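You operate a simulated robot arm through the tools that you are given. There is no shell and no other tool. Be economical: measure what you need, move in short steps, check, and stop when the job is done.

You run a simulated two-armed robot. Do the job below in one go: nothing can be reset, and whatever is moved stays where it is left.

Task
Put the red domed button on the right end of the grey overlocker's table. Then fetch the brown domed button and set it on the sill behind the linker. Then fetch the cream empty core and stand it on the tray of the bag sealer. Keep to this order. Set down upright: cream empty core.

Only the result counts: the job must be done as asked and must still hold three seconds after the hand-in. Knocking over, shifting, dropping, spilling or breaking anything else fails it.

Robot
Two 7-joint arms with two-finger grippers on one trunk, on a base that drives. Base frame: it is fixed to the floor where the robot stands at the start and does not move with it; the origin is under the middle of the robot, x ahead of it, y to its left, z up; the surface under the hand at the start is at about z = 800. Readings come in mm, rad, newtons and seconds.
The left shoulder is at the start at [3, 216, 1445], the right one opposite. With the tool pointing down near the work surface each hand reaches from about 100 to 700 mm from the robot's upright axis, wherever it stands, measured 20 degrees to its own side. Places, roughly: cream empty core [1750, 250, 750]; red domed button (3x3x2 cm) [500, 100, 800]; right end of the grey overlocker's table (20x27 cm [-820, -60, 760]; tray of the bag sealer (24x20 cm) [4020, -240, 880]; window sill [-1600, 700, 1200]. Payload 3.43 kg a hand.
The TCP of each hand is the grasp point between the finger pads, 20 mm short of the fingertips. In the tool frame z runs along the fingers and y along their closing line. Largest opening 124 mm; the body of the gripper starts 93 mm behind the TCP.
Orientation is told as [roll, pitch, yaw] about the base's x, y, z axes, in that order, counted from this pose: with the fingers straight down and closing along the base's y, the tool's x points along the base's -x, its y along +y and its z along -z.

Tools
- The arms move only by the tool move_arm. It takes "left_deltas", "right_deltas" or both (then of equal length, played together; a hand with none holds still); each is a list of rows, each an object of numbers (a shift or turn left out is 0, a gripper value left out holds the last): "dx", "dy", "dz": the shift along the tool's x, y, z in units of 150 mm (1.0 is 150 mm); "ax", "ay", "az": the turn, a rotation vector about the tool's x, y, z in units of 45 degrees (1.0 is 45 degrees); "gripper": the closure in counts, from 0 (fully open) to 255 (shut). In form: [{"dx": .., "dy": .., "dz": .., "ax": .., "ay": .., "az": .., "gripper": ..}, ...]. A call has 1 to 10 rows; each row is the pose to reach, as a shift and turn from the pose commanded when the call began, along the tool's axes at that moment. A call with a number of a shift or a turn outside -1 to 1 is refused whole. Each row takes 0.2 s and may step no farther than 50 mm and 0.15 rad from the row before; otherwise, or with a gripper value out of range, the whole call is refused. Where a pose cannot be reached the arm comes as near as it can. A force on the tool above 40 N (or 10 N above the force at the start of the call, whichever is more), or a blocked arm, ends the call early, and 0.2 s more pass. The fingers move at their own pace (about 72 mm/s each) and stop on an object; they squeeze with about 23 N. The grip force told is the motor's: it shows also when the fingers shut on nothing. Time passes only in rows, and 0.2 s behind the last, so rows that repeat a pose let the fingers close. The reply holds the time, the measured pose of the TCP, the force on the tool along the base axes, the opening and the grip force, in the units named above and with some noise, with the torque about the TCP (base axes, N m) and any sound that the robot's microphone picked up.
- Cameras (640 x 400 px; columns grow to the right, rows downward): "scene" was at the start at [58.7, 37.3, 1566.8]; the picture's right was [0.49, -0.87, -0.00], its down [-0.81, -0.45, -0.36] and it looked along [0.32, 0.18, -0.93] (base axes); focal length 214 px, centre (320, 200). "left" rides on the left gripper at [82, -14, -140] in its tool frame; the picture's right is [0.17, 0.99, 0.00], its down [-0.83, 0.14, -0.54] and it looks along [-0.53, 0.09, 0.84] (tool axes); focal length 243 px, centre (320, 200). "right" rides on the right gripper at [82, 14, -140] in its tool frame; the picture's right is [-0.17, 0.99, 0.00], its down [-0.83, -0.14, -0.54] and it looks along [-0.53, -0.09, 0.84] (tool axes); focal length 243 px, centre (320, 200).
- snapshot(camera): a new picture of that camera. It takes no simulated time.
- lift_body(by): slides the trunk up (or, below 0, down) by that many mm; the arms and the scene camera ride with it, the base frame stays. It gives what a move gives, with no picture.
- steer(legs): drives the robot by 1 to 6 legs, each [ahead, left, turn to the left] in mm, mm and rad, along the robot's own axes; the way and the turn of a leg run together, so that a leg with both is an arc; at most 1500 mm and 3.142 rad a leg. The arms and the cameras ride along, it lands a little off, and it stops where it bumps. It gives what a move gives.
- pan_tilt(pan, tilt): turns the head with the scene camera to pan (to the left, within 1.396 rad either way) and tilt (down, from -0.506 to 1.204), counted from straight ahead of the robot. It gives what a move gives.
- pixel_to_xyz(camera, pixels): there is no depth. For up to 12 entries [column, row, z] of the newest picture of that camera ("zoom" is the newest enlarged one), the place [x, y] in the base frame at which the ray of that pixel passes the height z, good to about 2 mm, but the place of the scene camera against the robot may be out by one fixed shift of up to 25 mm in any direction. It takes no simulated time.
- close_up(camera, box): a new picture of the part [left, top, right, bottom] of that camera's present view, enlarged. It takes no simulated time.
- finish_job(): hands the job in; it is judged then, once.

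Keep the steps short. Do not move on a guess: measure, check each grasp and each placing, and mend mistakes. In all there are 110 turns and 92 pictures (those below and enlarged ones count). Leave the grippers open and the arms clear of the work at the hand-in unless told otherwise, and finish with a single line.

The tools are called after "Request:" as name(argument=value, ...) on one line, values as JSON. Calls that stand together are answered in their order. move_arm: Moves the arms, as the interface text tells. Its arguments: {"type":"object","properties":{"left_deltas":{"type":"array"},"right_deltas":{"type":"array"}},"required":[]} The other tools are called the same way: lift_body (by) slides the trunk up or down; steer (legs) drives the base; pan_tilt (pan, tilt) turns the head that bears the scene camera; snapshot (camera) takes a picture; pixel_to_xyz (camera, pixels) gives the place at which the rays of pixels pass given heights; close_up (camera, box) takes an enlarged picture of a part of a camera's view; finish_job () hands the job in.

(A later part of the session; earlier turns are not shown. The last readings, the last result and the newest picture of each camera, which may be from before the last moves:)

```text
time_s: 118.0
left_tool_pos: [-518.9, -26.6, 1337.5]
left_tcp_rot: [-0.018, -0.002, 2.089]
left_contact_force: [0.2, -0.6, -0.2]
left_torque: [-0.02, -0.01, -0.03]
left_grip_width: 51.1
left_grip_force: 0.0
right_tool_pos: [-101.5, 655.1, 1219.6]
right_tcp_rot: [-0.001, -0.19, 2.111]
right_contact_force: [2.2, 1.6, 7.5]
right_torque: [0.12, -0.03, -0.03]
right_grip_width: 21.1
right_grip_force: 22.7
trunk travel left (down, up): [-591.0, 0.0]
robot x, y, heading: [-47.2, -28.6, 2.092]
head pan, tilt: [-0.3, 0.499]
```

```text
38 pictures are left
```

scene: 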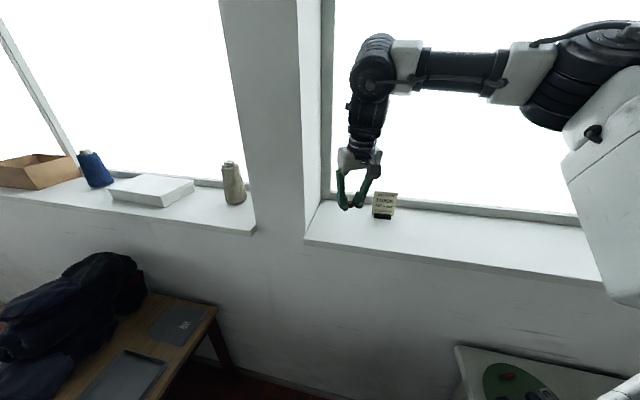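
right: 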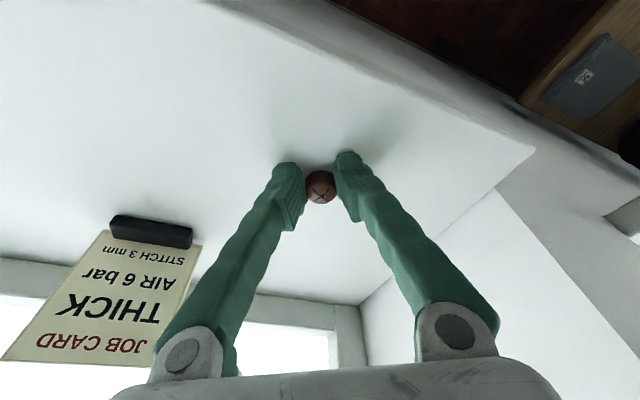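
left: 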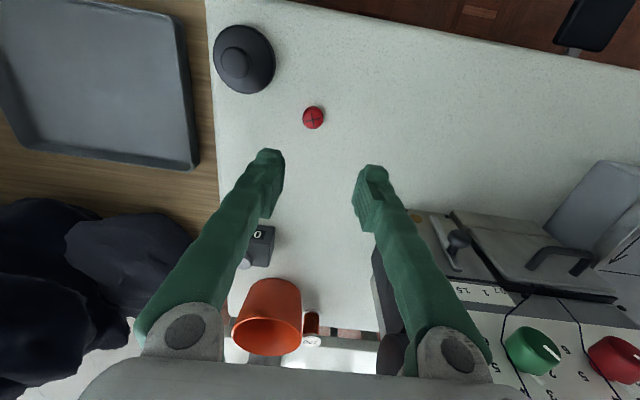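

Contact at 7.5 N. Release a little and withdraw along the tool axis.

Request:
move_arm(right_deltas=[{"gripper": 180}, {"gripper": 165}, {"gripper": 165}, {"dz": -0.25, "gripper": 165}, {"dz": -0.55, "gripper": 165}, {"dz": -0.85, "gripper": 165}])

Request:
snapshot(camera="right")

```text
time_s: 119.4
left_tool_pos: [-520.7, -27.4, 1337.6]
left_tcp_rot: [-0.017, -0.004, 2.088]
left_contact_force: [-0.1, 0.1, -0.8]
left_torque: [0.03, -0.01, -0.01]
left_grip_width: 50.9
left_grip_force: 0.0
right_tool_pos: [-84.6, 635.2, 1346.3]
right_tcp_rot: [-0.001, -0.189, 2.114]
right_contact_force: [0.4, -1.7, 0.1]
right_torque: [0.01, 0.0, 0.02]
right_grip_width: 43.9
right_grip_force: 0.1
trunk travel left (down, up): [-591.0, 0.0]
robot x, y, heading: [-45.6, -28.6, 2.093]
head pan, tilt: [-0.3, 0.499]
```

```text
37 pictures are left
```

right: 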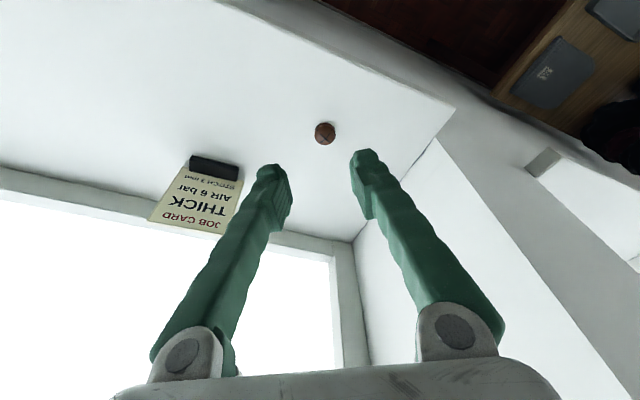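

Button rests on the near sill. Back off, then swap arms: retract the right, extend the left.

Request:
pixel_to_xyz(camera="right", pixels=[[325, 133, 1206]])

Request:
steer(legs=[[-170, 100, 0]])

Request:
move_arm(right_deltas=[{"dx": 0.3, "ay": 0.08}, {"dx": 0.6, "ay": 0.16}, {"dx": 0.8, "dy": -0.2, "ay": 0.24}, {"dx": 0.95, "dy": -0.4, "ay": 0.24}], left_deltas=[{"dx": -0.25, "dy": -0.1}, {"dx": -0.5, "dy": -0.25}, {"dx": -0.75, "dy": -0.4}, {"dx": -1.0, "dy": -0.5}])

Request:
move_arm(right_deltas=[{"dx": 0.25, "dy": -0.1}, {"dx": 0.5, "dy": -0.25}, {"dx": 0.75, "dy": -0.4}, {"dx": 1.0, "dy": -0.5}], left_deltas=[{"dx": -0.25, "dy": -0.1}, {"dx": -0.5, "dy": -0.25}, {"dx": -0.75, "dy": -0.35}, {"dx": -0.95, "dy": -0.42}])

```text
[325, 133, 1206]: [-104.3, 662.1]
```

```text
time_s: 121.4
left_tool_pos: [-519.2, -219.8, 1337.1]
left_tcp_rot: [-0.017, -0.002, 2.078]
left_contact_force: [0.0, 0.0, -0.2]
left_torque: [0.0, -0.05, -0.02]
left_grip_width: 51.1
left_grip_force: 0.0
right_tool_pos: [-78.5, 440.2, 1343.4]
right_tcp_rot: [-0.001, -0.188, 2.104]
right_contact_force: [-0.2, -0.5, -0.1]
right_torque: [-0.01, 0.02, 0.03]
right_grip_width: 43.6
right_grip_force: 0.1
trunk travel left (down, up): [-591.0, 0.0]
robot x, y, heading: [-46.1, -220.9, 2.086]
head pan, tilt: [-0.3, 0.499]
```

```text
time_s: 122.4
left_tool_pos: [-525.8, -48.0, 1339.6]
left_tcp_rot: [-0.015, 0.002, 2.078]
left_contact_force: [0.6, 0.5, 0.0]
left_torque: [-0.05, 0.06, 0.0]
left_grip_width: 51.0
left_grip_force: 0.0
right_tool_pos: [46.1, 355.3, 1319.8]
right_tcp_rot: [-0.001, 0.003, 2.104]
right_contact_force: [-0.4, 0.6, 0.2]
right_torque: [-0.03, 0.02, -0.02]
right_grip_width: 43.6
right_grip_force: 0.1
trunk travel left (down, up): [-591.0, 0.0]
robot x, y, heading: [-47.9, -225.4, 2.08]
head pan, tilt: [-0.3, 0.499]
```

```text
time_s: 123.4
left_tool_pos: [-546.9, 66.0, 1328.6]
left_tcp_rot: [-0.025, -0.011, 2.081]
left_contact_force: [0.5, -0.8, 1.4]
left_torque: [0.04, 0.0, 0.01]
left_grip_width: 51.2
left_grip_force: 0.1
left hand out of reach, approached as far as the arm can: row 3, 4
right_tool_pos: [180.6, 254.1, 1318.9]
right_tcp_rot: [-0.004, 0.0, 2.105]
right_contact_force: [-0.1, -1.2, 0.5]
right_torque: [0.08, 0.06, 0.04]
right_grip_width: 43.7
right_grip_force: 0.1
right hand out of reach, approached as far as the arm can: row 4
trunk travel left (down, up): [-591.0, 0.0]
robot x, y, heading: [-46.4, -227.1, 2.086]
head pan, tilt: [-0.3, 0.499]
```

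Arms swapped. Turn right 0.786 and drive toward the sill part way.

Request:
steer(legs=[[0, 0, -0.786], [190, 3, 0]])

Request:
move_arm(left_deltas=[{"dy": -0.1, "dx": -0.1, "ay": -0.12}, {"dy": -0.2, "dx": -0.25, "ay": -0.24}, {"dy": -0.2, "dx": -0.35, "ay": -0.24}])

Request:
snapshot(camera="left")

```text
time_s: 127.9
left_tool_pos: [-151.1, 517.6, 1329.8]
left_tcp_rot: [-0.025, -0.011, 1.301]
left_contact_force: [0.4, 0.5, -0.3]
left_torque: [0.02, 0.03, 0.0]
left_grip_width: 51.2
left_grip_force: 0.1
right_tool_pos: [499.2, 142.8, 1318.4]
right_tcp_rot: [-0.002, -0.002, 1.327]
right_contact_force: [-0.5, 0.4, 0.3]
right_torque: [0.03, -0.01, -0.01]
right_grip_width: 43.7
right_grip_force: 0.1
trunk travel left (down, up): [-591.0, 0.0]
robot x, y, heading: [0.8, -40.8, 1.301]
head pan, tilt: [-0.3, 0.499]
```

```text
time_s: 128.7
left_tool_pos: [-111.2, 564.7, 1327.0]
left_tcp_rot: [-0.032, -0.197, 1.306]
left_contact_force: [0.6, 1.4, -0.5]
left_torque: [-0.04, -0.01, 0.03]
left_grip_width: 50.9
left_grip_force: 0.0
left hand out of reach, approached as far as the arm can: row 3
right_tool_pos: [501.1, 147.8, 1316.9]
right_tcp_rot: [-0.004, 0.003, 1.328]
right_contact_force: [0.2, 0.6, 0.3]
right_torque: [-0.02, -0.04, 0.0]
right_grip_width: 43.7
right_grip_force: 0.0
trunk travel left (down, up): [-591.0, 0.0]
robot x, y, heading: [1.0, -42.7, 1.304]
head pan, tilt: [-0.3, 0.499]
```

```text
36 pictures are left
```

left: 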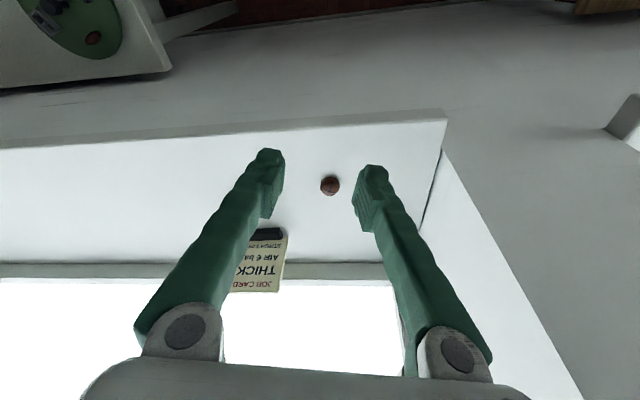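

Drive ahead 60, left 8; then measure.

Request:
steer(legs=[[60, 8, 0]])

Request:
snapshot(camera="left")

```text
time_s: 129.7
left_tool_pos: [-104.7, 613.0, 1334.2]
left_tcp_rot: [-0.03, -0.212, 1.308]
left_contact_force: [0.0, -1.3, 0.7]
left_torque: [0.07, -0.01, -0.01]
left_grip_width: 51.0
left_grip_force: 0.0
right_tool_pos: [506.7, 196.1, 1320.2]
right_tcp_rot: [-0.002, -0.008, 1.329]
right_contact_force: [0.1, -1.0, 0.2]
right_torque: [0.11, -0.02, 0.01]
right_grip_width: 43.8
right_grip_force: 0.1
trunk travel left (down, up): [-591.0, 0.0]
robot x, y, heading: [15.0, 12.8, 1.306]
head pan, tilt: [-0.3, 0.499]
```

```text
35 pictures are left
```

left: 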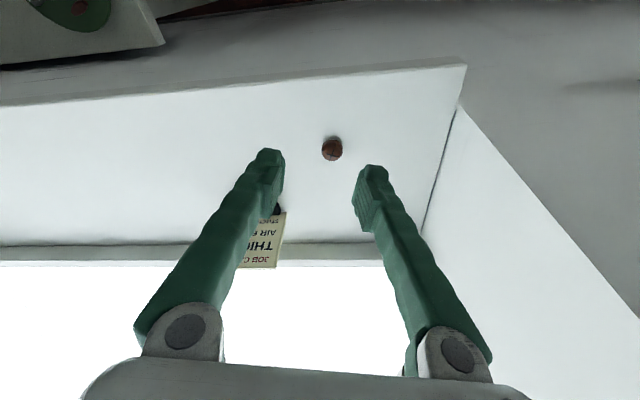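

Request:
pixel_to_xyz(camera="left", pixels=[[332, 149, 1206]])

Request:
pan_tilt(pan=0.5, tilt=0.4)

Request:
snapshot(camera="scene")

```text
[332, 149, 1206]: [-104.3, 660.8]
```

```text
time_s: 130.9
left_tool_pos: [-104.1, 618.2, 1329.6]
left_tcp_rot: [-0.03, -0.203, 1.309]
left_contact_force: [0.4, -0.5, 0.8]
left_torque: [0.02, 0.01, 0.0]
left_grip_width: 51.1
left_grip_force: 0.1
right_tool_pos: [506.6, 201.6, 1316.6]
right_tcp_rot: [-0.002, -0.001, 1.329]
right_contact_force: [0.0, -0.5, 1.0]
right_torque: [0.03, 0.01, -0.05]
right_grip_width: 43.8
right_grip_force: 0.1
trunk travel left (down, up): [-591.0, 0.0]
robot x, y, heading: [8.7, 13.3, 1.307]
head pan, tilt: [0.499, 0.4]
```

```text
34 pictures are left
```

scene: 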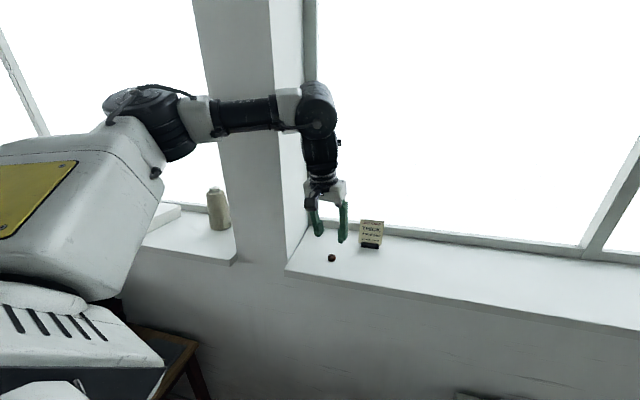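

Forearm clear of the pillar. Move over the button to z≈1236 with 70 mm opening.

Request:
move_arm(left_deltas=[{"dx": -0.06, "dy": 0.04, "dz": 0.1, "ax": -0.038, "gripper": 110}, {"dx": -0.123, "dy": 0.075, "dz": 0.3, "ax": -0.038, "gripper": 110}, {"dx": -0.123, "dy": 0.075, "dz": 0.5, "ax": -0.038, "gripper": 110}, {"dx": -0.123, "dy": 0.075, "dz": 0.658, "ax": -0.038, "gripper": 110}])

Request:
snapshot(camera="left")

```text
time_s: 131.9
left_tool_pos: [-105.6, 656.1, 1235.1]
left_tcp_rot: [-0.005, -0.204, 1.309]
left_contact_force: [-0.4, 0.2, -0.8]
left_torque: [-0.03, -0.01, -0.02]
left_grip_width: 70.8
left_grip_force: 0.1
left hand out of reach, approached as far as the arm can: row 1, 2, 3, 4
right_tool_pos: [508.1, 203.8, 1317.1]
right_tcp_rot: [-0.003, 0.002, 1.328]
right_contact_force: [0.8, 1.0, 1.1]
right_torque: [-0.02, -0.01, -0.01]
right_grip_width: 43.6
right_grip_force: 0.1
trunk travel left (down, up): [-591.0, 0.0]
robot x, y, heading: [7.6, 12.4, 1.307]
head pan, tilt: [0.499, 0.4]
```

```text
33 pictures are left
```

left: 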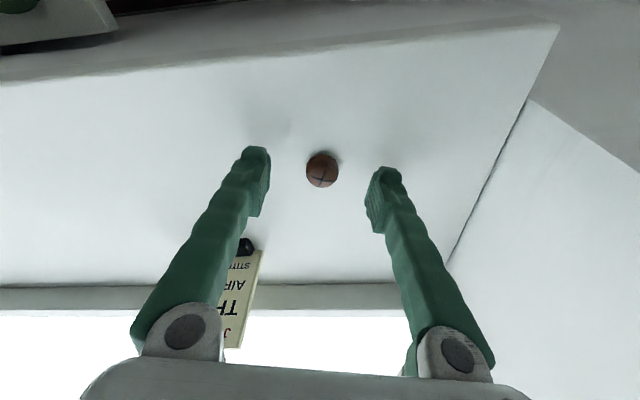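

Button at (322,170), centred. Descend ~13 mm.

Request:
move_arm(left_deltas=[{"dx": 0.007, "dz": 0.035}, {"dx": 0.014, "dz": 0.07}, {"dx": 0.017, "dz": 0.09}])

Request:
close_up(camera="left", box=[224, 120, 416, 240])

```text
time_s: 132.7
left_tool_pos: [-105.9, 656.2, 1223.4]
left_tcp_rot: [-0.003, -0.204, 1.31]
left_contact_force: [0.8, 0.3, -0.2]
left_torque: [0.05, -0.04, 0.0]
left_grip_width: 70.5
left_grip_force: 0.1
right_tool_pos: [508.1, 202.4, 1318.9]
right_tcp_rot: [-0.004, 0.0, 1.327]
right_contact_force: [-0.1, -0.1, 0.2]
right_torque: [0.0, 0.03, -0.01]
right_grip_width: 43.7
right_grip_force: 0.0
trunk travel left (down, up): [-591.0, 0.0]
robot x, y, heading: [6.5, 13.7, 1.311]
head pan, tilt: [0.499, 0.4]
```

```text
3.33 times, centred on (320, 180) of left
```

zoom: 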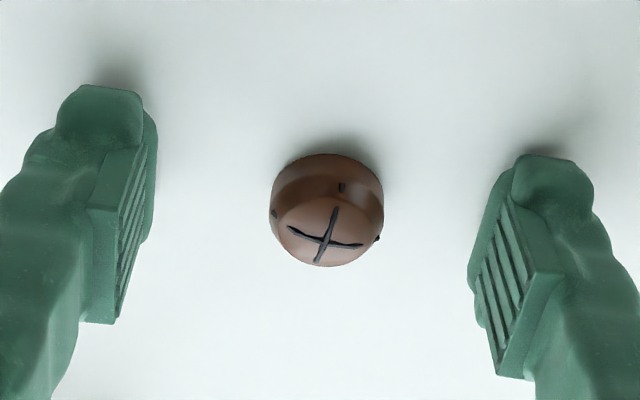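

Good height and centring. Close and lift along the tool axis.

Request:
move_arm(left_deltas=[{"gripper": 255}, {"gripper": 255}, {"gripper": 255}, {"gripper": 255}])

Request:
close_up(camera="left", box=[272, 150, 368, 210])

```text
time_s: 133.7
left_tool_pos: [-105.4, 656.5, 1221.9]
left_tcp_rot: [-0.004, -0.205, 1.309]
left_contact_force: [-0.4, -0.2, 0.2]
left_torque: [0.01, 0.0, 0.01]
left_grip_width: 21.2
left_grip_force: 23.1
right_tool_pos: [507.6, 202.3, 1316.1]
right_tcp_rot: [-0.002, 0.001, 1.329]
right_contact_force: [-0.1, 0.5, -0.2]
right_torque: [0.0, 0.04, 0.0]
right_grip_width: 43.8
right_grip_force: 0.0
trunk travel left (down, up): [-591.0, 0.0]
robot x, y, heading: [10.1, 13.7, 1.304]
head pan, tilt: [0.499, 0.4]
```

```text
6.67 times, centred on (320, 180) of left
```

zoom: 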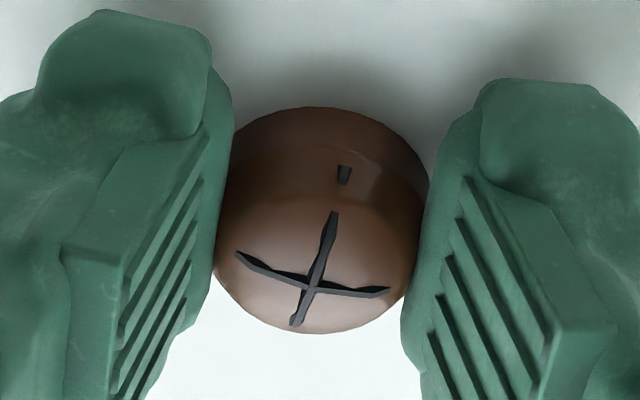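

Held. Lift, retreat, turn and drive toward the far sill part way.

Request:
move_arm(left_deltas=[{"dz": -0.3, "gripper": 255}, {"dz": -0.6, "gripper": 255}, {"dz": -0.85, "gripper": 255}])

Request:
steer(legs=[[-193, -52, 0], [0, 0, 0.443], [59, 325, 0], [160, -29, 0]])

Request:
snapshot(camera="left")

Request:
snapshot(camera="scene")

```text
time_s: 134.5
left_tool_pos: [-121.4, 624.4, 1346.1]
left_tcp_rot: [-0.005, -0.204, 1.308]
left_contact_force: [0.4, 0.1, 0.0]
left_torque: [0.0, 0.0, -0.01]
left_grip_width: 21.4
left_grip_force: 23.0
left hand out of reach, approached as far as the arm can: row 1, 2, 3
right_tool_pos: [507.5, 202.3, 1316.9]
right_tcp_rot: [-0.002, -0.001, 1.328]
right_contact_force: [0.1, -0.9, -0.4]
right_torque: [0.03, 0.01, 0.01]
right_grip_width: 43.9
right_grip_force: 0.1
trunk travel left (down, up): [-591.0, 0.0]
robot x, y, heading: [10.6, 13.4, 1.303]
head pan, tilt: [0.499, 0.4]
```

```text
time_s: 143.8
left_tool_pos: [-717.7, 455.8, 1347.3]
left_tcp_rot: [-0.007, -0.21, 1.77]
left_contact_force: [0.5, -1.0, -0.1]
left_torque: [0.05, -0.02, 0.02]
left_grip_width: 21.0
left_grip_force: 23.0
right_tool_pos: [32.2, 358.0, 1319.1]
right_tcp_rot: [-0.003, -0.003, 1.792]
right_contact_force: [0.6, 0.4, 1.1]
right_torque: [0.05, 0.0, 0.0]
right_grip_width: 43.9
right_grip_force: 0.2
trunk travel left (down, up): [-591.0, 0.0]
robot x, y, heading: [-331.6, -29.7, 1.767]
head pan, tilt: [0.499, 0.4]
```

```text
30 pictures are left
```

left: 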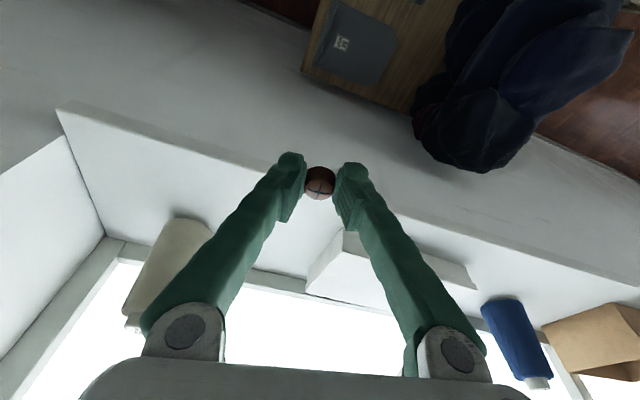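

```text
29 pictures are left
```

scene: 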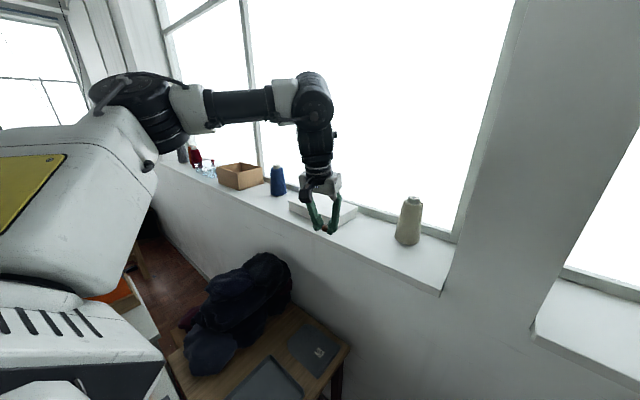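

Measure the gap, then drive 130 closer.

Request:
pixel_to_xyz(camera="left", pixels=[[345, 232, 1245], [307, 278, 1245], [307, 290, 1198], [205, 222, 1210], [165, 218, 1210], [318, 215, 1198]])

Request:
steer(legs=[[128, -40, 0]])

Request:
snapshot(camera="left")

```text
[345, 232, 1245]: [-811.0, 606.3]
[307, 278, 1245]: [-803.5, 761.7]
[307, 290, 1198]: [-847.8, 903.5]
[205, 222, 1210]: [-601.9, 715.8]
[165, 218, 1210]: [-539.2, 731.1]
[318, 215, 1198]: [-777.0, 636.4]
```

```text
time_s: 145.2
left_tool_pos: [-705.9, 588.6, 1347.1]
left_tcp_rot: [-0.007, -0.21, 1.769]
left_contact_force: [-0.2, -0.2, 0.6]
left_torque: [0.04, 0.0, 0.02]
left_grip_width: 21.3
left_grip_force: 23.0
right_tool_pos: [47.1, 490.5, 1319.1]
right_tcp_rot: [-0.003, -0.005, 1.788]
right_contact_force: [0.2, 0.4, 0.3]
right_torque: [0.04, 0.0, 0.0]
right_grip_width: 44.0
right_grip_force: 0.1
trunk travel left (down, up): [-591.0, 0.0]
robot x, y, heading: [-318.8, 102.9, 1.774]
head pan, tilt: [0.499, 0.4]
```

```text
28 pictures are left
```

left: 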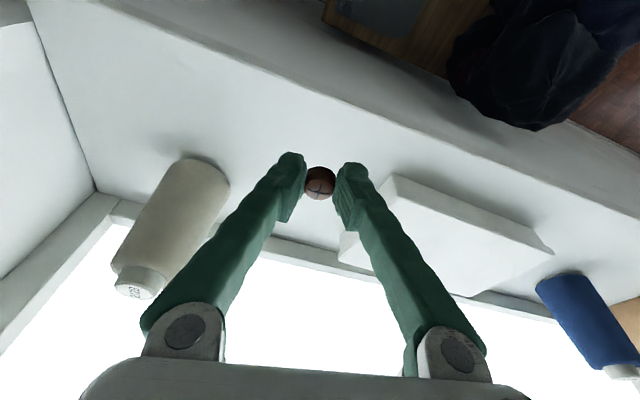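

Move to (-700,648) at z≈1232 with staged descent.

Request:
move_arm(left_deltas=[{"dx": -0.1, "dy": -0.06, "dz": 0.1, "gripper": 255}, {"dx": -0.19, "dy": -0.113, "dz": 0.3, "gripper": 255}, {"dx": -0.197, "dy": -0.113, "dz": 0.55, "gripper": 255}, {"dx": -0.197, "dy": -0.113, "dz": 0.826, "gripper": 255}])

Request:
snapshot(camera="left")

```text
time_s: 146.2
left_tool_pos: [-709.5, 631.5, 1243.7]
left_tcp_rot: [-0.008, -0.21, 1.768]
left_contact_force: [0.5, -0.2, -0.1]
left_torque: [-0.03, -0.04, -0.02]
left_grip_width: 21.0
left_grip_force: 22.8
left hand out of reach, approached as far as the arm can: row 1, 2, 3, 4
right_tool_pos: [45.7, 495.6, 1318.3]
right_tcp_rot: [-0.002, 0.0, 1.789]
right_contact_force: [-0.3, 0.4, 0.3]
right_torque: [-0.03, -0.05, 0.0]
right_grip_width: 43.7
right_grip_force: 0.1
trunk travel left (down, up): [-591.0, 0.0]
robot x, y, heading: [-318.1, 104.3, 1.771]
head pan, tilt: [0.499, 0.4]
```

```text
27 pictures are left
```

left: 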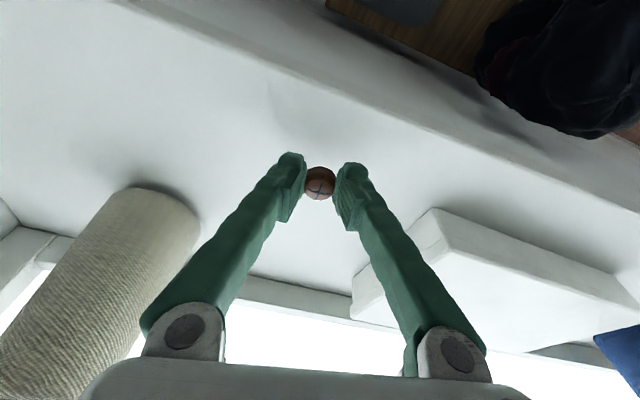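

Good spot already at (-709,632). Go down in small steps.

Request:
move_arm(left_deltas=[{"dx": 0.01, "dz": 0.04, "gripper": 255}, {"dx": 0.02, "dz": 0.08, "gripper": 255}, {"dx": 0.028, "dz": 0.12, "gripper": 255}, {"dx": 0.03, "dz": 0.14, "gripper": 255}])

```text
time_s: 147.2
left_tool_pos: [-708.4, 626.6, 1225.9]
left_tcp_rot: [-0.008, -0.207, 1.768]
left_contact_force: [0.7, 0.0, 0.4]
left_torque: [0.01, 0.01, 0.04]
left_grip_width: 21.3
left_grip_force: 22.6
right_tool_pos: [45.9, 493.9, 1317.6]
right_tcp_rot: [-0.002, -0.001, 1.79]
right_contact_force: [-0.1, -0.4, -0.1]
right_torque: [-0.04, 0.01, -0.04]
right_grip_width: 43.9
right_grip_force: 0.1
trunk travel left (down, up): [-591.0, 0.0]
robot x, y, heading: [-316.2, 104.0, 1.771]
head pan, tilt: [0.499, 0.4]
```

Request:
move_arm(left_deltas=[{"dx": 0.003, "dz": 0.012, "gripper": 255}, {"dx": 0.006, "dz": 0.022, "gripper": 255}, {"dx": 0.007, "dz": 0.032, "gripper": 255}, {"dx": 0.008, "dz": 0.038, "gripper": 255}])

```text
time_s: 148.2
left_tool_pos: [-708.6, 625.8, 1220.8]
left_tcp_rot: [-0.007, -0.211, 1.769]
left_contact_force: [-2.0, -1.2, 8.0]
left_torque: [0.05, 0.03, 0.0]
left_grip_width: 21.3
left_grip_force: 23.2
right_tool_pos: [46.5, 492.7, 1317.3]
right_tcp_rot: [-0.003, -0.004, 1.789]
right_contact_force: [-0.8, -0.2, -0.4]
right_torque: [0.01, -0.01, 0.0]
right_grip_width: 43.6
right_grip_force: 0.0
trunk travel left (down, up): [-591.0, 0.0]
robot x, y, heading: [-318.4, 104.9, 1.769]
head pan, tilt: [0.499, 0.4]
```

Touching the sill (8 N). Release and withdraw along the tool axis.

Request:
move_arm(left_deltas=[{"gripper": 180}, {"gripper": 165}, {"gripper": 165}, {"dz": -0.25, "gripper": 165}, {"dz": -0.55, "gripper": 165}, {"dz": -0.85, "gripper": 165}])

Request:
snapshot(camera="left")

Request:
pixel_to_xyz(camera="left", pixels=[[320, 130, 1206]])

```text
time_s: 149.6
left_tool_pos: [-704.4, 595.8, 1344.3]
left_tcp_rot: [-0.009, -0.212, 1.77]
left_contact_force: [-0.1, -0.1, 0.1]
left_torque: [-0.02, 0.01, -0.04]
left_grip_width: 43.9
left_grip_force: 0.1
right_tool_pos: [47.6, 491.7, 1317.5]
right_tcp_rot: [-0.001, -0.002, 1.789]
right_contact_force: [-0.1, -0.4, -0.8]
right_torque: [-0.01, -0.01, 0.0]
right_grip_width: 43.8
right_grip_force: 0.0
trunk travel left (down, up): [-591.0, 0.0]
robot x, y, heading: [-319.5, 105.9, 1.768]
head pan, tilt: [0.499, 0.4]
```

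```text
26 pictures are left
```

left: 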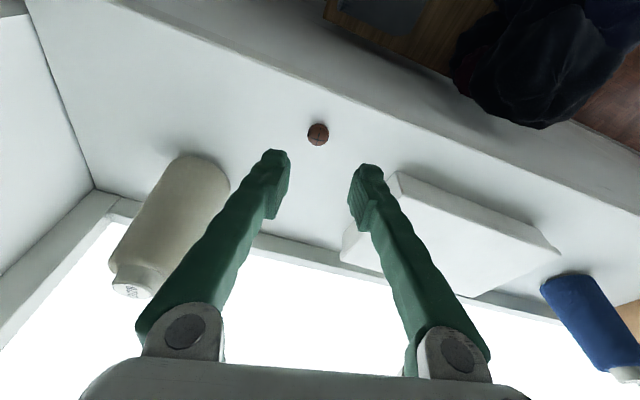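

```text
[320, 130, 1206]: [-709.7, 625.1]
```

Brown button stands on the sill at (-710,625). Now retreat, turn to face +x, and look for the way to the core.

Request:
steer(legs=[[-245, 50, 0], [0, 0, -1.77], [150, -100, 0]])

Request:
pan_tilt(pan=-0.45, tilt=0.4)

Request:
snapshot(camera="scene")

Request:
pan_tilt(pan=-1.35, tilt=0.6)

Request:
snapshot(camera="scene")

```text
time_s: 159.1
left_tool_pos: [385.7, 52.9, 1345.2]
left_tcp_rot: [-0.011, -0.212, 0.018]
left_contact_force: [-0.3, 0.4, 0.5]
left_torque: [-0.02, -0.04, -0.02]
left_grip_width: 43.9
left_grip_force: 0.1
right_tool_pos: [148.6, -669.0, 1318.8]
right_tcp_rot: [-0.003, -0.003, 0.036]
right_contact_force: [0.4, 0.1, -0.1]
right_torque: [-0.04, -0.04, -0.01]
right_grip_width: 43.8
right_grip_force: 0.0
trunk travel left (down, up): [-591.0, 0.0]
robot x, y, heading: [-170.9, -239.6, 0.016]
head pan, tilt: [0.499, 0.4]
```

```text
time_s: 160.3
left_tool_pos: [387.2, 52.6, 1344.3]
left_tcp_rot: [-0.011, -0.21, 0.018]
left_contact_force: [-0.4, 0.3, 0.0]
left_torque: [-0.03, 0.01, 0.0]
left_grip_width: 43.7
left_grip_force: 0.1
right_tool_pos: [150.4, -668.3, 1318.3]
right_tcp_rot: [-0.004, 0.0, 0.037]
right_contact_force: [-0.4, 0.7, 0.2]
right_torque: [-0.05, 0.0, 0.03]
right_grip_width: 43.6
right_grip_force: 0.1
trunk travel left (down, up): [-591.0, 0.0]
robot x, y, heading: [-169.3, -240.4, 0.015]
head pan, tilt: [-0.45, 0.4]
```

```text
25 pictures are left
```

scene: 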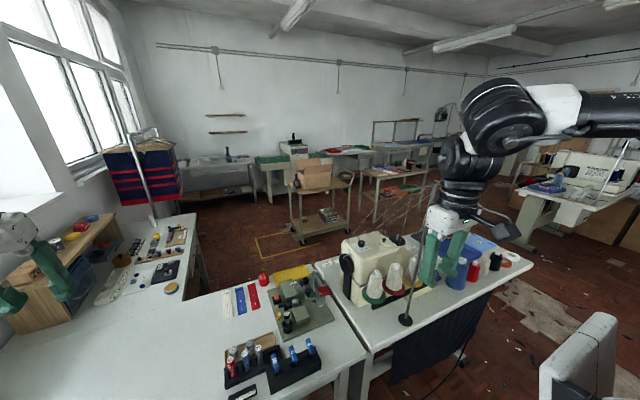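

```text
time_s: 161.6
left_tool_pos: [387.3, 51.4, 1343.2]
left_tcp_rot: [-0.009, -0.21, 0.016]
left_contact_force: [-0.6, 0.3, 0.9]
left_torque: [-0.01, 0.01, -0.01]
left_grip_width: 43.7
left_grip_force: 0.1
right_tool_pos: [150.0, -669.1, 1317.1]
right_tcp_rot: [-0.004, 0.001, 0.038]
right_contact_force: [0.6, 0.6, -0.4]
right_torque: [-0.02, 0.02, 0.03]
right_grip_width: 43.5
right_grip_force: 0.1
trunk travel left (down, up): [-591.0, 0.0]
robot x, y, heading: [-167.5, -243.6, 0.013]
head pan, tilt: [-1.349, 0.6]
```

```text
24 pictures are left
```

scene: 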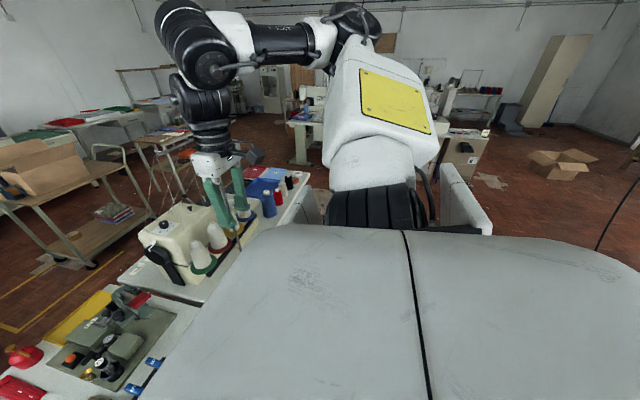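

Look closely at the spot where the core should be and measure obstacles for the route.

Request:
pan_tilt(pan=-0.25, tilt=0.4)

Request:
close_up(camera="scene", box=[120, 140, 440, 340])

Request:
snapshot(camera="scene")

```text
time_s: 162.9
left_tool_pos: [387.8, 52.1, 1343.9]
left_tcp_rot: [-0.01, -0.208, 0.018]
left_contact_force: [-0.3, -0.3, -0.3]
left_torque: [0.02, 0.01, -0.04]
left_grip_width: 44.0
left_grip_force: 0.2
right_tool_pos: [149.3, -667.7, 1317.1]
right_tcp_rot: [-0.004, 0.0, 0.037]
right_contact_force: [0.1, 0.5, 0.1]
right_torque: [0.0, -0.01, 0.01]
right_grip_width: 43.8
right_grip_force: 0.1
trunk travel left (down, up): [-591.0, 0.0]
robot x, y, heading: [-167.8, -237.4, 0.015]
head pan, tilt: [-0.25, 0.4]
```

```text
2.00 times, centred on (280, 240) of scene
```

zoom: 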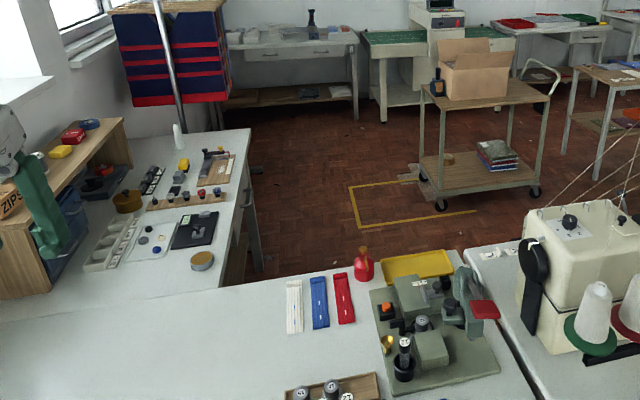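

```text
22 pictures are left
```

scene: 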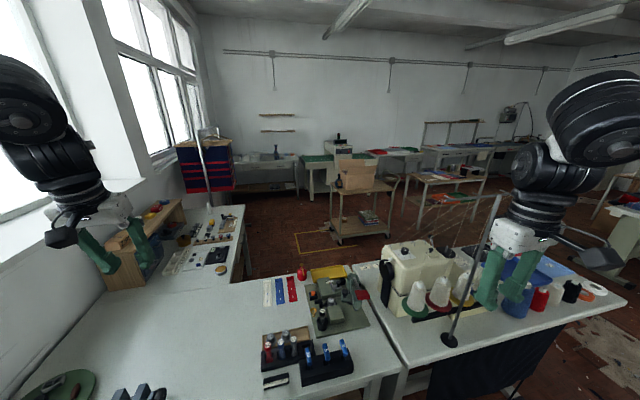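

Request:
pixel_to_xyz(camera="scene", pixels=[[210, 214, 750], [343, 219, 250], [245, 205, 750], [229, 283, 750], [449, 340, 770], [632, 290, 770], [540, 225, 770], [341, 242, 0], [329, 228, 0], [388, 235, 0], [400, 226, 0], [340, 263, 780]])

Request:
close_up(camera="scene", box=[170, 180, 266, 240])

```text
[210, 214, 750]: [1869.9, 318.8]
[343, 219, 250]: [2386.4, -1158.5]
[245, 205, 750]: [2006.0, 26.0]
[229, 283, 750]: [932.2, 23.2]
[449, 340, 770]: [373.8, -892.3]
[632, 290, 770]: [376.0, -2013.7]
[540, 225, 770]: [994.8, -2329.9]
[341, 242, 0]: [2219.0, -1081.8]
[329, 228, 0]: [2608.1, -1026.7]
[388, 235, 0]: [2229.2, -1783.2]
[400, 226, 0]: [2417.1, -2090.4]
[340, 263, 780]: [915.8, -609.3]
```

```text
6.67 times, centred on (218, 210) of scene
```

zoom: 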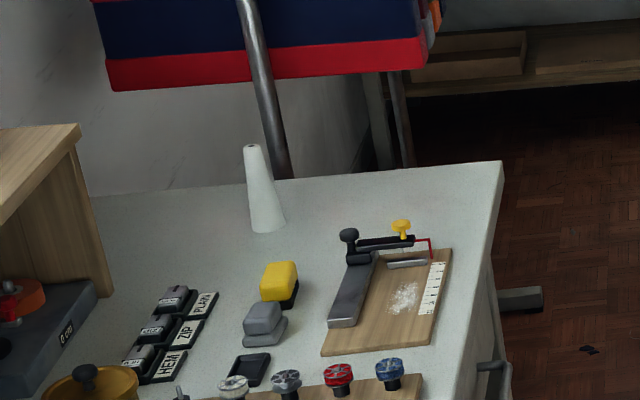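

The core is the cream cone at the far end of the L-bench. The way there: around the right end of the machine table (y≈-2010), then up the aisle x≈1500. Turn right to face -y and look.

Request:
steer(legs=[[0, 0, -1.585]])

Request:
pan_tilt(pan=0.0, tilt=0.5)

Request:
snapshot(camera="scene")

```text
time_s: 168.7
left_tool_pos: [101.1, -807.8, 1343.6]
left_tcp_rot: [-0.01, -0.21, -1.597]
left_contact_force: [-0.5, 0.1, 0.0]
left_torque: [0.01, 0.0, 0.03]
left_grip_width: 43.9
left_grip_force: 0.2
right_tool_pos: [-608.9, -539.9, 1317.5]
right_tcp_rot: [-0.005, 0.002, -1.576]
right_contact_force: [0.8, 0.6, -0.1]
right_torque: [0.02, -0.01, 0.01]
right_grip_width: 43.7
right_grip_force: 0.1
trunk travel left (down, up): [-591.0, 0.0]
robot x, y, heading: [-164.9, -242.3, -1.596]
head pan, tilt: [-0.25, 0.4]
```

```text
time_s: 169.4
left_tool_pos: [100.8, -807.9, 1344.4]
left_tcp_rot: [-0.012, -0.208, -1.597]
left_contact_force: [-0.5, 0.8, 0.4]
left_torque: [0.01, 0.03, 0.03]
left_grip_width: 43.6
left_grip_force: 0.0
right_tool_pos: [-608.7, -540.5, 1317.9]
right_tcp_rot: [-0.004, 0.0, -1.576]
right_contact_force: [0.7, -0.5, -0.3]
right_torque: [-0.03, 0.01, -0.01]
right_grip_width: 43.9
right_grip_force: 0.0
trunk travel left (down, up): [-591.0, 0.0]
robot x, y, heading: [-165.1, -239.4, -1.595]
head pan, tilt: [0.0, 0.499]
```

```text
20 pictures are left
```

scene: 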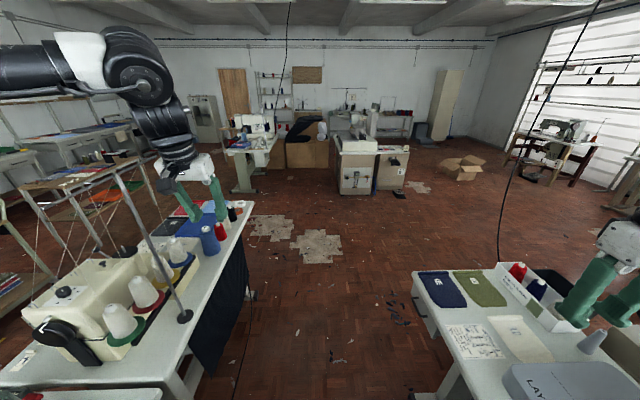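

Request:
pixel_to_xyz(camera="scene", pixels=[[499, 262, 0], [499, 262, 760], [515, 170, 1250], [250, 205, 770], [185, 316, 770], [238, 192, 0], [413, 280, 760], [340, 193, 0], [20, 290, 0], [130, 245, 0], [160, 200, 780]])

```text
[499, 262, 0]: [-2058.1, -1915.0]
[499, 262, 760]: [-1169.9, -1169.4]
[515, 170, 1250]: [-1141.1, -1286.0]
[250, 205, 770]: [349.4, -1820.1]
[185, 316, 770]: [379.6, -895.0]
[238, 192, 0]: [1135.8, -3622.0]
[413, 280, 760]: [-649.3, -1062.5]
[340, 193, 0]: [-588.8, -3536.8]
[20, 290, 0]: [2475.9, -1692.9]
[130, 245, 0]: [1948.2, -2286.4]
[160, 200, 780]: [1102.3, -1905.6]
```

Cable is at x≈-1150, well away. Path clear: drive ahead 2300 in two legs, turn left to face +x, look.

Request:
steer(legs=[[1200, 0, 0.025], [1100, 0, 0], [0, 0, 1.57]])

Request:
snapshot(camera="scene")

```text
time_s: 188.9
left_tool_pos: [390.0, -2249.0, 1344.0]
left_tcp_rot: [-0.009, -0.21, 0.037]
left_contact_force: [-0.4, -0.2, 0.3]
left_torque: [0.0, -0.01, 0.0]
left_grip_width: 43.6
left_grip_force: 0.0
right_tool_pos: [166.8, -2973.8, 1318.1]
right_tcp_rot: [-0.004, 0.001, 0.057]
right_contact_force: [0.3, 0.9, -0.7]
right_torque: [-0.01, -0.01, -0.01]
right_grip_width: 43.8
right_grip_force: 0.0
trunk travel left (down, up): [-591.0, 0.0]
robot x, y, heading: [-157.8, -2549.2, 0.04]
head pan, tilt: [0.0, 0.499]
```

```text
19 pictures are left
```

scene: 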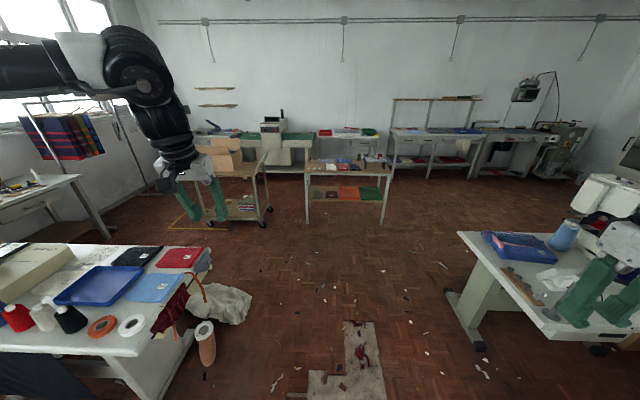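

Measure floor obstacles: tube at (207,365), sack (252,310), right table's corner, and shelves ahead.

Request:
pixel_to_xyz(camera="scene", pixels=[[208, 366, 0], [250, 305, 0], [225, 325, 0], [482, 350, 0], [460, 240, 770], [307, 222, 0], [384, 223, 0], [262, 224, 0], [212, 250, 770], [108, 240, 0], [205, 225, 0]])

```text
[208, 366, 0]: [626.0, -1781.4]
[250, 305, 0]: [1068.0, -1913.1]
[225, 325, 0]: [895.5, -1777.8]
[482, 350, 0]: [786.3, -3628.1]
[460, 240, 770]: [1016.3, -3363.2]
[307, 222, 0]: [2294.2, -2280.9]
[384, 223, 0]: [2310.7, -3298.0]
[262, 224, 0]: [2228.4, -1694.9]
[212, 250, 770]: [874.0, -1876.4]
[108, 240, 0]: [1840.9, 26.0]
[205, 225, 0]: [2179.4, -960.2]
```

Corridor at x≈1540 is clear. Drive there, turn to face +y, go ahead to y≈-700.

Request:
steer(legs=[[900, -60, -0.04], [800, 0, 0], [0, 0, 1.571], [1000, 0, 0], [850, 0, 0]])

Request:
pan_tilt(pan=-0.2, tilt=0.6)

Request:
snapshot(camera="scene")

```text
time_s: 215.8
left_tool_pos: [1294.1, -176.4, 1344.0]
left_tcp_rot: [-0.011, -0.211, 1.559]
left_contact_force: [0.2, 0.3, -0.1]
left_torque: [-0.03, -0.02, -0.01]
left_grip_width: 43.8
left_grip_force: 0.0
right_tool_pos: [2008.0, -435.4, 1317.6]
right_tcp_rot: [-0.002, -0.002, 1.577]
right_contact_force: [-0.2, 0.6, 0.7]
right_torque: [0.0, 0.02, 0.02]
right_grip_width: 43.7
right_grip_force: 0.0
trunk travel left (down, up): [-591.0, 0.0]
robot x, y, heading: [1566.4, -734.6, 1.561]
head pan, tilt: [0.0, 0.499]
```

```text
time_s: 216.5
left_tool_pos: [1292.7, -176.0, 1343.8]
left_tcp_rot: [-0.01, -0.209, 1.558]
left_contact_force: [-0.2, -0.5, 0.4]
left_torque: [0.05, 0.0, 0.0]
left_grip_width: 43.9
left_grip_force: 0.0
right_tool_pos: [2008.3, -433.6, 1318.1]
right_tcp_rot: [-0.004, -0.002, 1.577]
right_contact_force: [0.7, -0.2, -0.3]
right_torque: [0.01, -0.04, 0.02]
right_grip_width: 43.6
right_grip_force: 0.0
trunk travel left (down, up): [-591.0, 0.0]
robot x, y, heading: [1568.1, -736.5, 1.559]
head pan, tilt: [-0.201, 0.6]
```

```text
18 pictures are left
```

scene: 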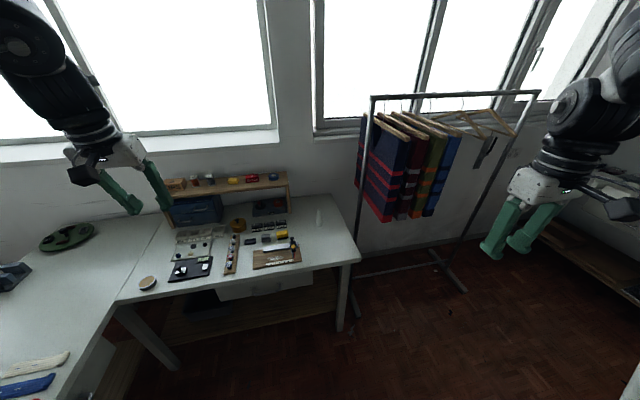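

Core at (318,217). Zoom and measure it and the bench edges.

Request:
close_up(camera="scene", box=[240, 185, 368, 265])

Request:
pixel_to_xyz(camera="scene", pixels=[[319, 225, 750], [318, 208, 850], [360, 258, 750], [120, 303, 750], [330, 195, 750], [276, 265, 750], [357, 210, 900], [368, 100, 1500]])

```text
5.00 times, centred on (304, 225) of scene
```

zoom: 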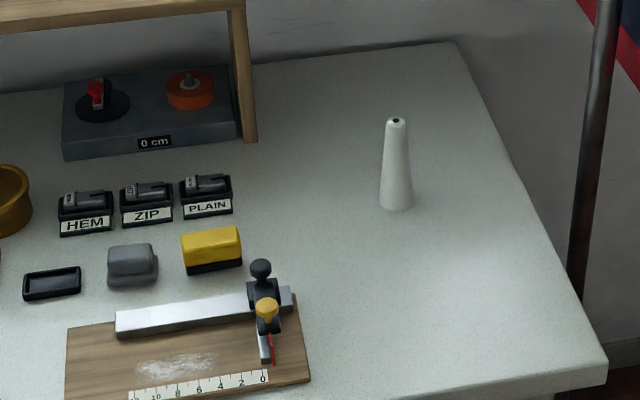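

```text
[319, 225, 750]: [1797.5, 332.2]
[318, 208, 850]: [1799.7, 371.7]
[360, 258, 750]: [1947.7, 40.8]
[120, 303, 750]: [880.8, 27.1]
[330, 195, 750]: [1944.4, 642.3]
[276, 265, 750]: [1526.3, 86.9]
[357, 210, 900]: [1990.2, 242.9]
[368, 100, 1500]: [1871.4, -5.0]
```

I'll use the left hand from the front: drive to about (1690,-310), turn right 0.58, lower the trunk 200 and look with the left camera.

Request:
steer(legs=[[426, -125, 0], [0, 0, -0.58]])

Request:
lift_body(by=-200)

Request:
snapshot(camera="left")

```text
time_s: 221.8
left_tool_pos: [1775.9, 304.7, 1343.0]
left_tcp_rot: [-0.009, -0.21, 0.977]
left_contact_force: [0.6, 0.5, -0.3]
left_torque: [-0.06, 0.01, -0.01]
left_grip_width: 43.8
left_grip_force: 0.0
right_tool_pos: [2230.6, -302.2, 1317.8]
right_tcp_rot: [-0.003, -0.001, 0.998]
right_contact_force: [-0.8, 0.6, -0.4]
right_torque: [0.0, -0.01, 0.03]
right_grip_width: 43.7
right_grip_force: 0.1
trunk travel left (down, up): [-591.0, 0.0]
robot x, y, heading: [1697.0, -315.8, 0.977]
head pan, tilt: [-0.201, 0.6]
```

```text
time_s: 223.9
left_tool_pos: [1775.0, 305.1, 1143.6]
left_tcp_rot: [-0.01, -0.211, 0.976]
left_contact_force: [0.3, 0.6, 0.7]
left_torque: [0.02, 0.05, -0.01]
left_grip_width: 43.8
left_grip_force: 0.0
right_tool_pos: [2232.4, -301.1, 991.6]
right_tcp_rot: [0.008, 0.43, 1.0]
right_contact_force: [0.1, -0.5, 0.2]
right_torque: [0.01, 0.02, 0.04]
right_grip_width: 43.9
right_grip_force: 0.0
trunk travel left (down, up): [-391.0, 200.0]
robot x, y, heading: [1695.4, -314.9, 0.982]
head pan, tilt: [-0.201, 0.6]
```

```text
16 pictures are left
```

left: 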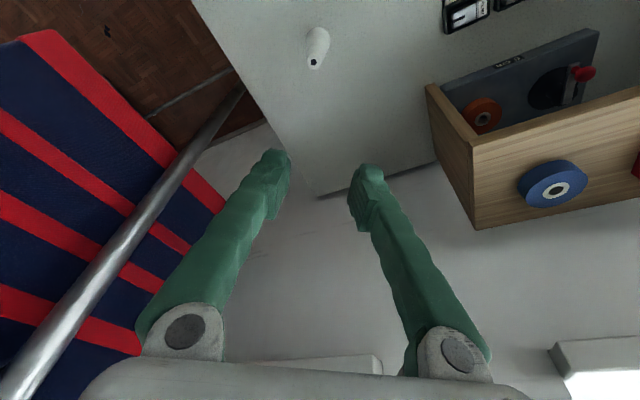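

Request:
pixel_to_xyz(camera="left", pixels=[[314, 62, 877], [314, 62, 900], [314, 62, 930], [319, 36, 750], [319, 36, 800], [319, 196, 750]])

```text
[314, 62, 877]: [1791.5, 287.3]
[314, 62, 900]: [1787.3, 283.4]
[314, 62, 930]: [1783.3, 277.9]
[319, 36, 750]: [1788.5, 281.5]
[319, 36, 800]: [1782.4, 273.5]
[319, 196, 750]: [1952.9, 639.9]
```

Core at about (1789,284), top ≈ z 885. Level the hand, align above it and come down 150, fingers wide open.

Request:
move_arm(left_deltas=[{"dx": 0.06, "dy": -0.06, "dz": 0.2, "ay": 0.1, "gripper": 60}, {"dx": 0.12, "dy": -0.11, "dz": 0.45, "ay": 0.2, "gripper": 60}, {"dx": 0.2, "dy": -0.155, "dz": 0.7, "ay": 0.27, "gripper": 60}, {"dx": 0.27, "dy": -0.155, "dz": 0.965, "ay": 0.27, "gripper": 60}])

Request:
snapshot(camera="left")

```text
time_s: 224.9
left_tool_pos: [1792.1, 287.0, 996.6]
left_tcp_rot: [-0.011, 0.002, 0.975]
left_contact_force: [-0.3, -1.0, 0.0]
left_torque: [-0.03, 0.03, -0.03]
left_grip_width: 94.8
left_grip_force: 0.0
right_tool_pos: [2231.2, -299.6, 990.9]
right_tcp_rot: [0.007, 0.431, 0.999]
right_contact_force: [0.9, 0.4, -0.3]
right_torque: [-0.04, 0.01, -0.02]
right_grip_width: 43.7
right_grip_force: 0.1
trunk travel left (down, up): [-391.0, 200.0]
robot x, y, heading: [1692.9, -315.4, 0.979]
head pan, tilt: [-0.201, 0.6]
```

```text
15 pictures are left
```

left: 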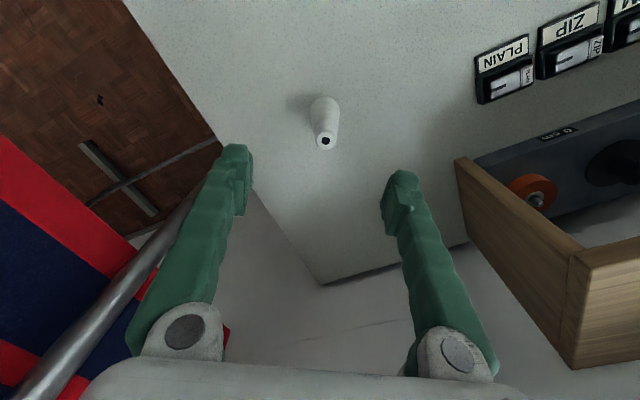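

Request:
pixel_to_xyz(camera="left", pixels=[[326, 141, 885], [326, 141, 870], [324, 108, 750], [326, 141, 900]])

Request:
close_up(camera="left", box=[272, 80, 368, 160])

```text
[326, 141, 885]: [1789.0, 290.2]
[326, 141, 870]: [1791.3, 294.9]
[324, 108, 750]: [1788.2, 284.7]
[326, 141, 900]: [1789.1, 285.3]
```

```text
5.00 times, centred on (320, 120) of left
```

zoom: 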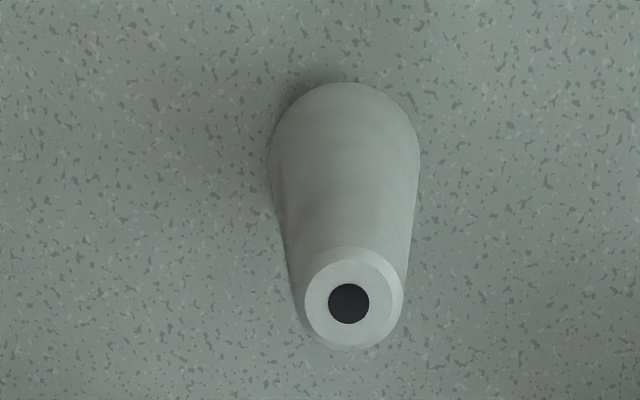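

Core axis ≈(1789,286), top ≈897. Descend around it to z≈826 with the fingers at 95 mm.

Request:
move_arm(left_deltas=[{"dx": 0.017, "dy": 0.013, "dz": 0.2}, {"dx": 0.017, "dy": 0.013, "dz": 0.45}, {"dx": 0.017, "dy": 0.013, "dz": 0.7}, {"dx": 0.017, "dy": 0.013, "dz": 0.95}, {"dx": 0.017, "dy": 0.013, "dz": 1.0}])

Request:
snapshot(camera="left")

```text
time_s: 226.1
left_tool_pos: [1788.1, 282.9, 843.7]
left_tcp_rot: [-0.011, 0.002, 0.975]
left_contact_force: [-0.1, -0.7, 0.4]
left_torque: [0.03, 0.01, -0.03]
left_grip_width: 94.9
left_grip_force: 0.0
right_tool_pos: [2231.7, -300.4, 991.4]
right_tcp_rot: [0.008, 0.43, 1.0]
right_contact_force: [0.3, -0.8, -1.2]
right_torque: [0.02, 0.0, 0.03]
right_grip_width: 43.7
right_grip_force: 0.0
trunk travel left (down, up): [-391.0, 200.0]
robot x, y, heading: [1694.8, -320.2, 0.986]
head pan, tilt: [-0.201, 0.6]
```

```text
13 pictures are left
```

left: 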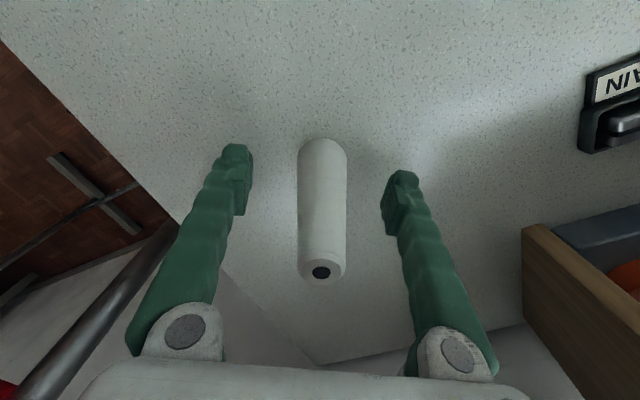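

Core between the fingers. Lower 14 mm more and close.

Request:
move_arm(left_deltas=[{"dz": 0.09}, {"dz": 0.09, "gripper": 255}, {"dz": 0.09, "gripper": 255}, {"dz": 0.09, "gripper": 255}, {"dz": 0.09, "gripper": 255}, {"dz": 0.09, "gripper": 255}])

Request:
snapshot(camera="left")

```text
time_s: 227.5
left_tool_pos: [1787.5, 281.5, 829.1]
left_tcp_rot: [-0.01, 0.0, 0.976]
left_contact_force: [0.1, 0.3, 0.3]
left_torque: [0.01, -0.01, -0.01]
left_grip_width: 35.4
left_grip_force: 22.9
right_tool_pos: [2231.7, -300.1, 991.5]
right_tcp_rot: [0.007, 0.431, 1.001]
right_contact_force: [0.4, 0.4, -0.3]
right_torque: [-0.02, 0.02, -0.02]
right_grip_width: 43.7
right_grip_force: 0.0
trunk travel left (down, up): [-391.0, 200.0]
robot x, y, heading: [1695.2, -319.5, 0.976]
head pan, tilt: [-0.201, 0.6]
```

```text
12 pictures are left
```

left: 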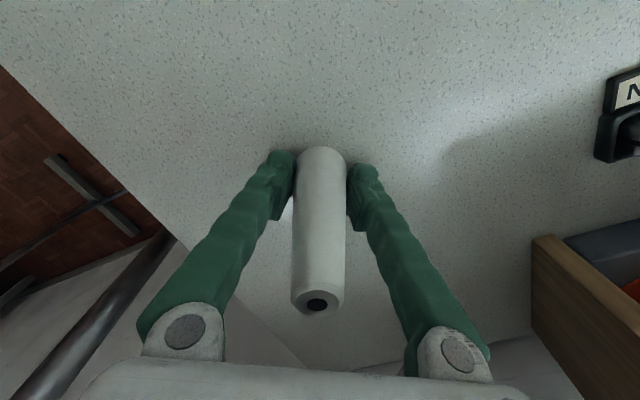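

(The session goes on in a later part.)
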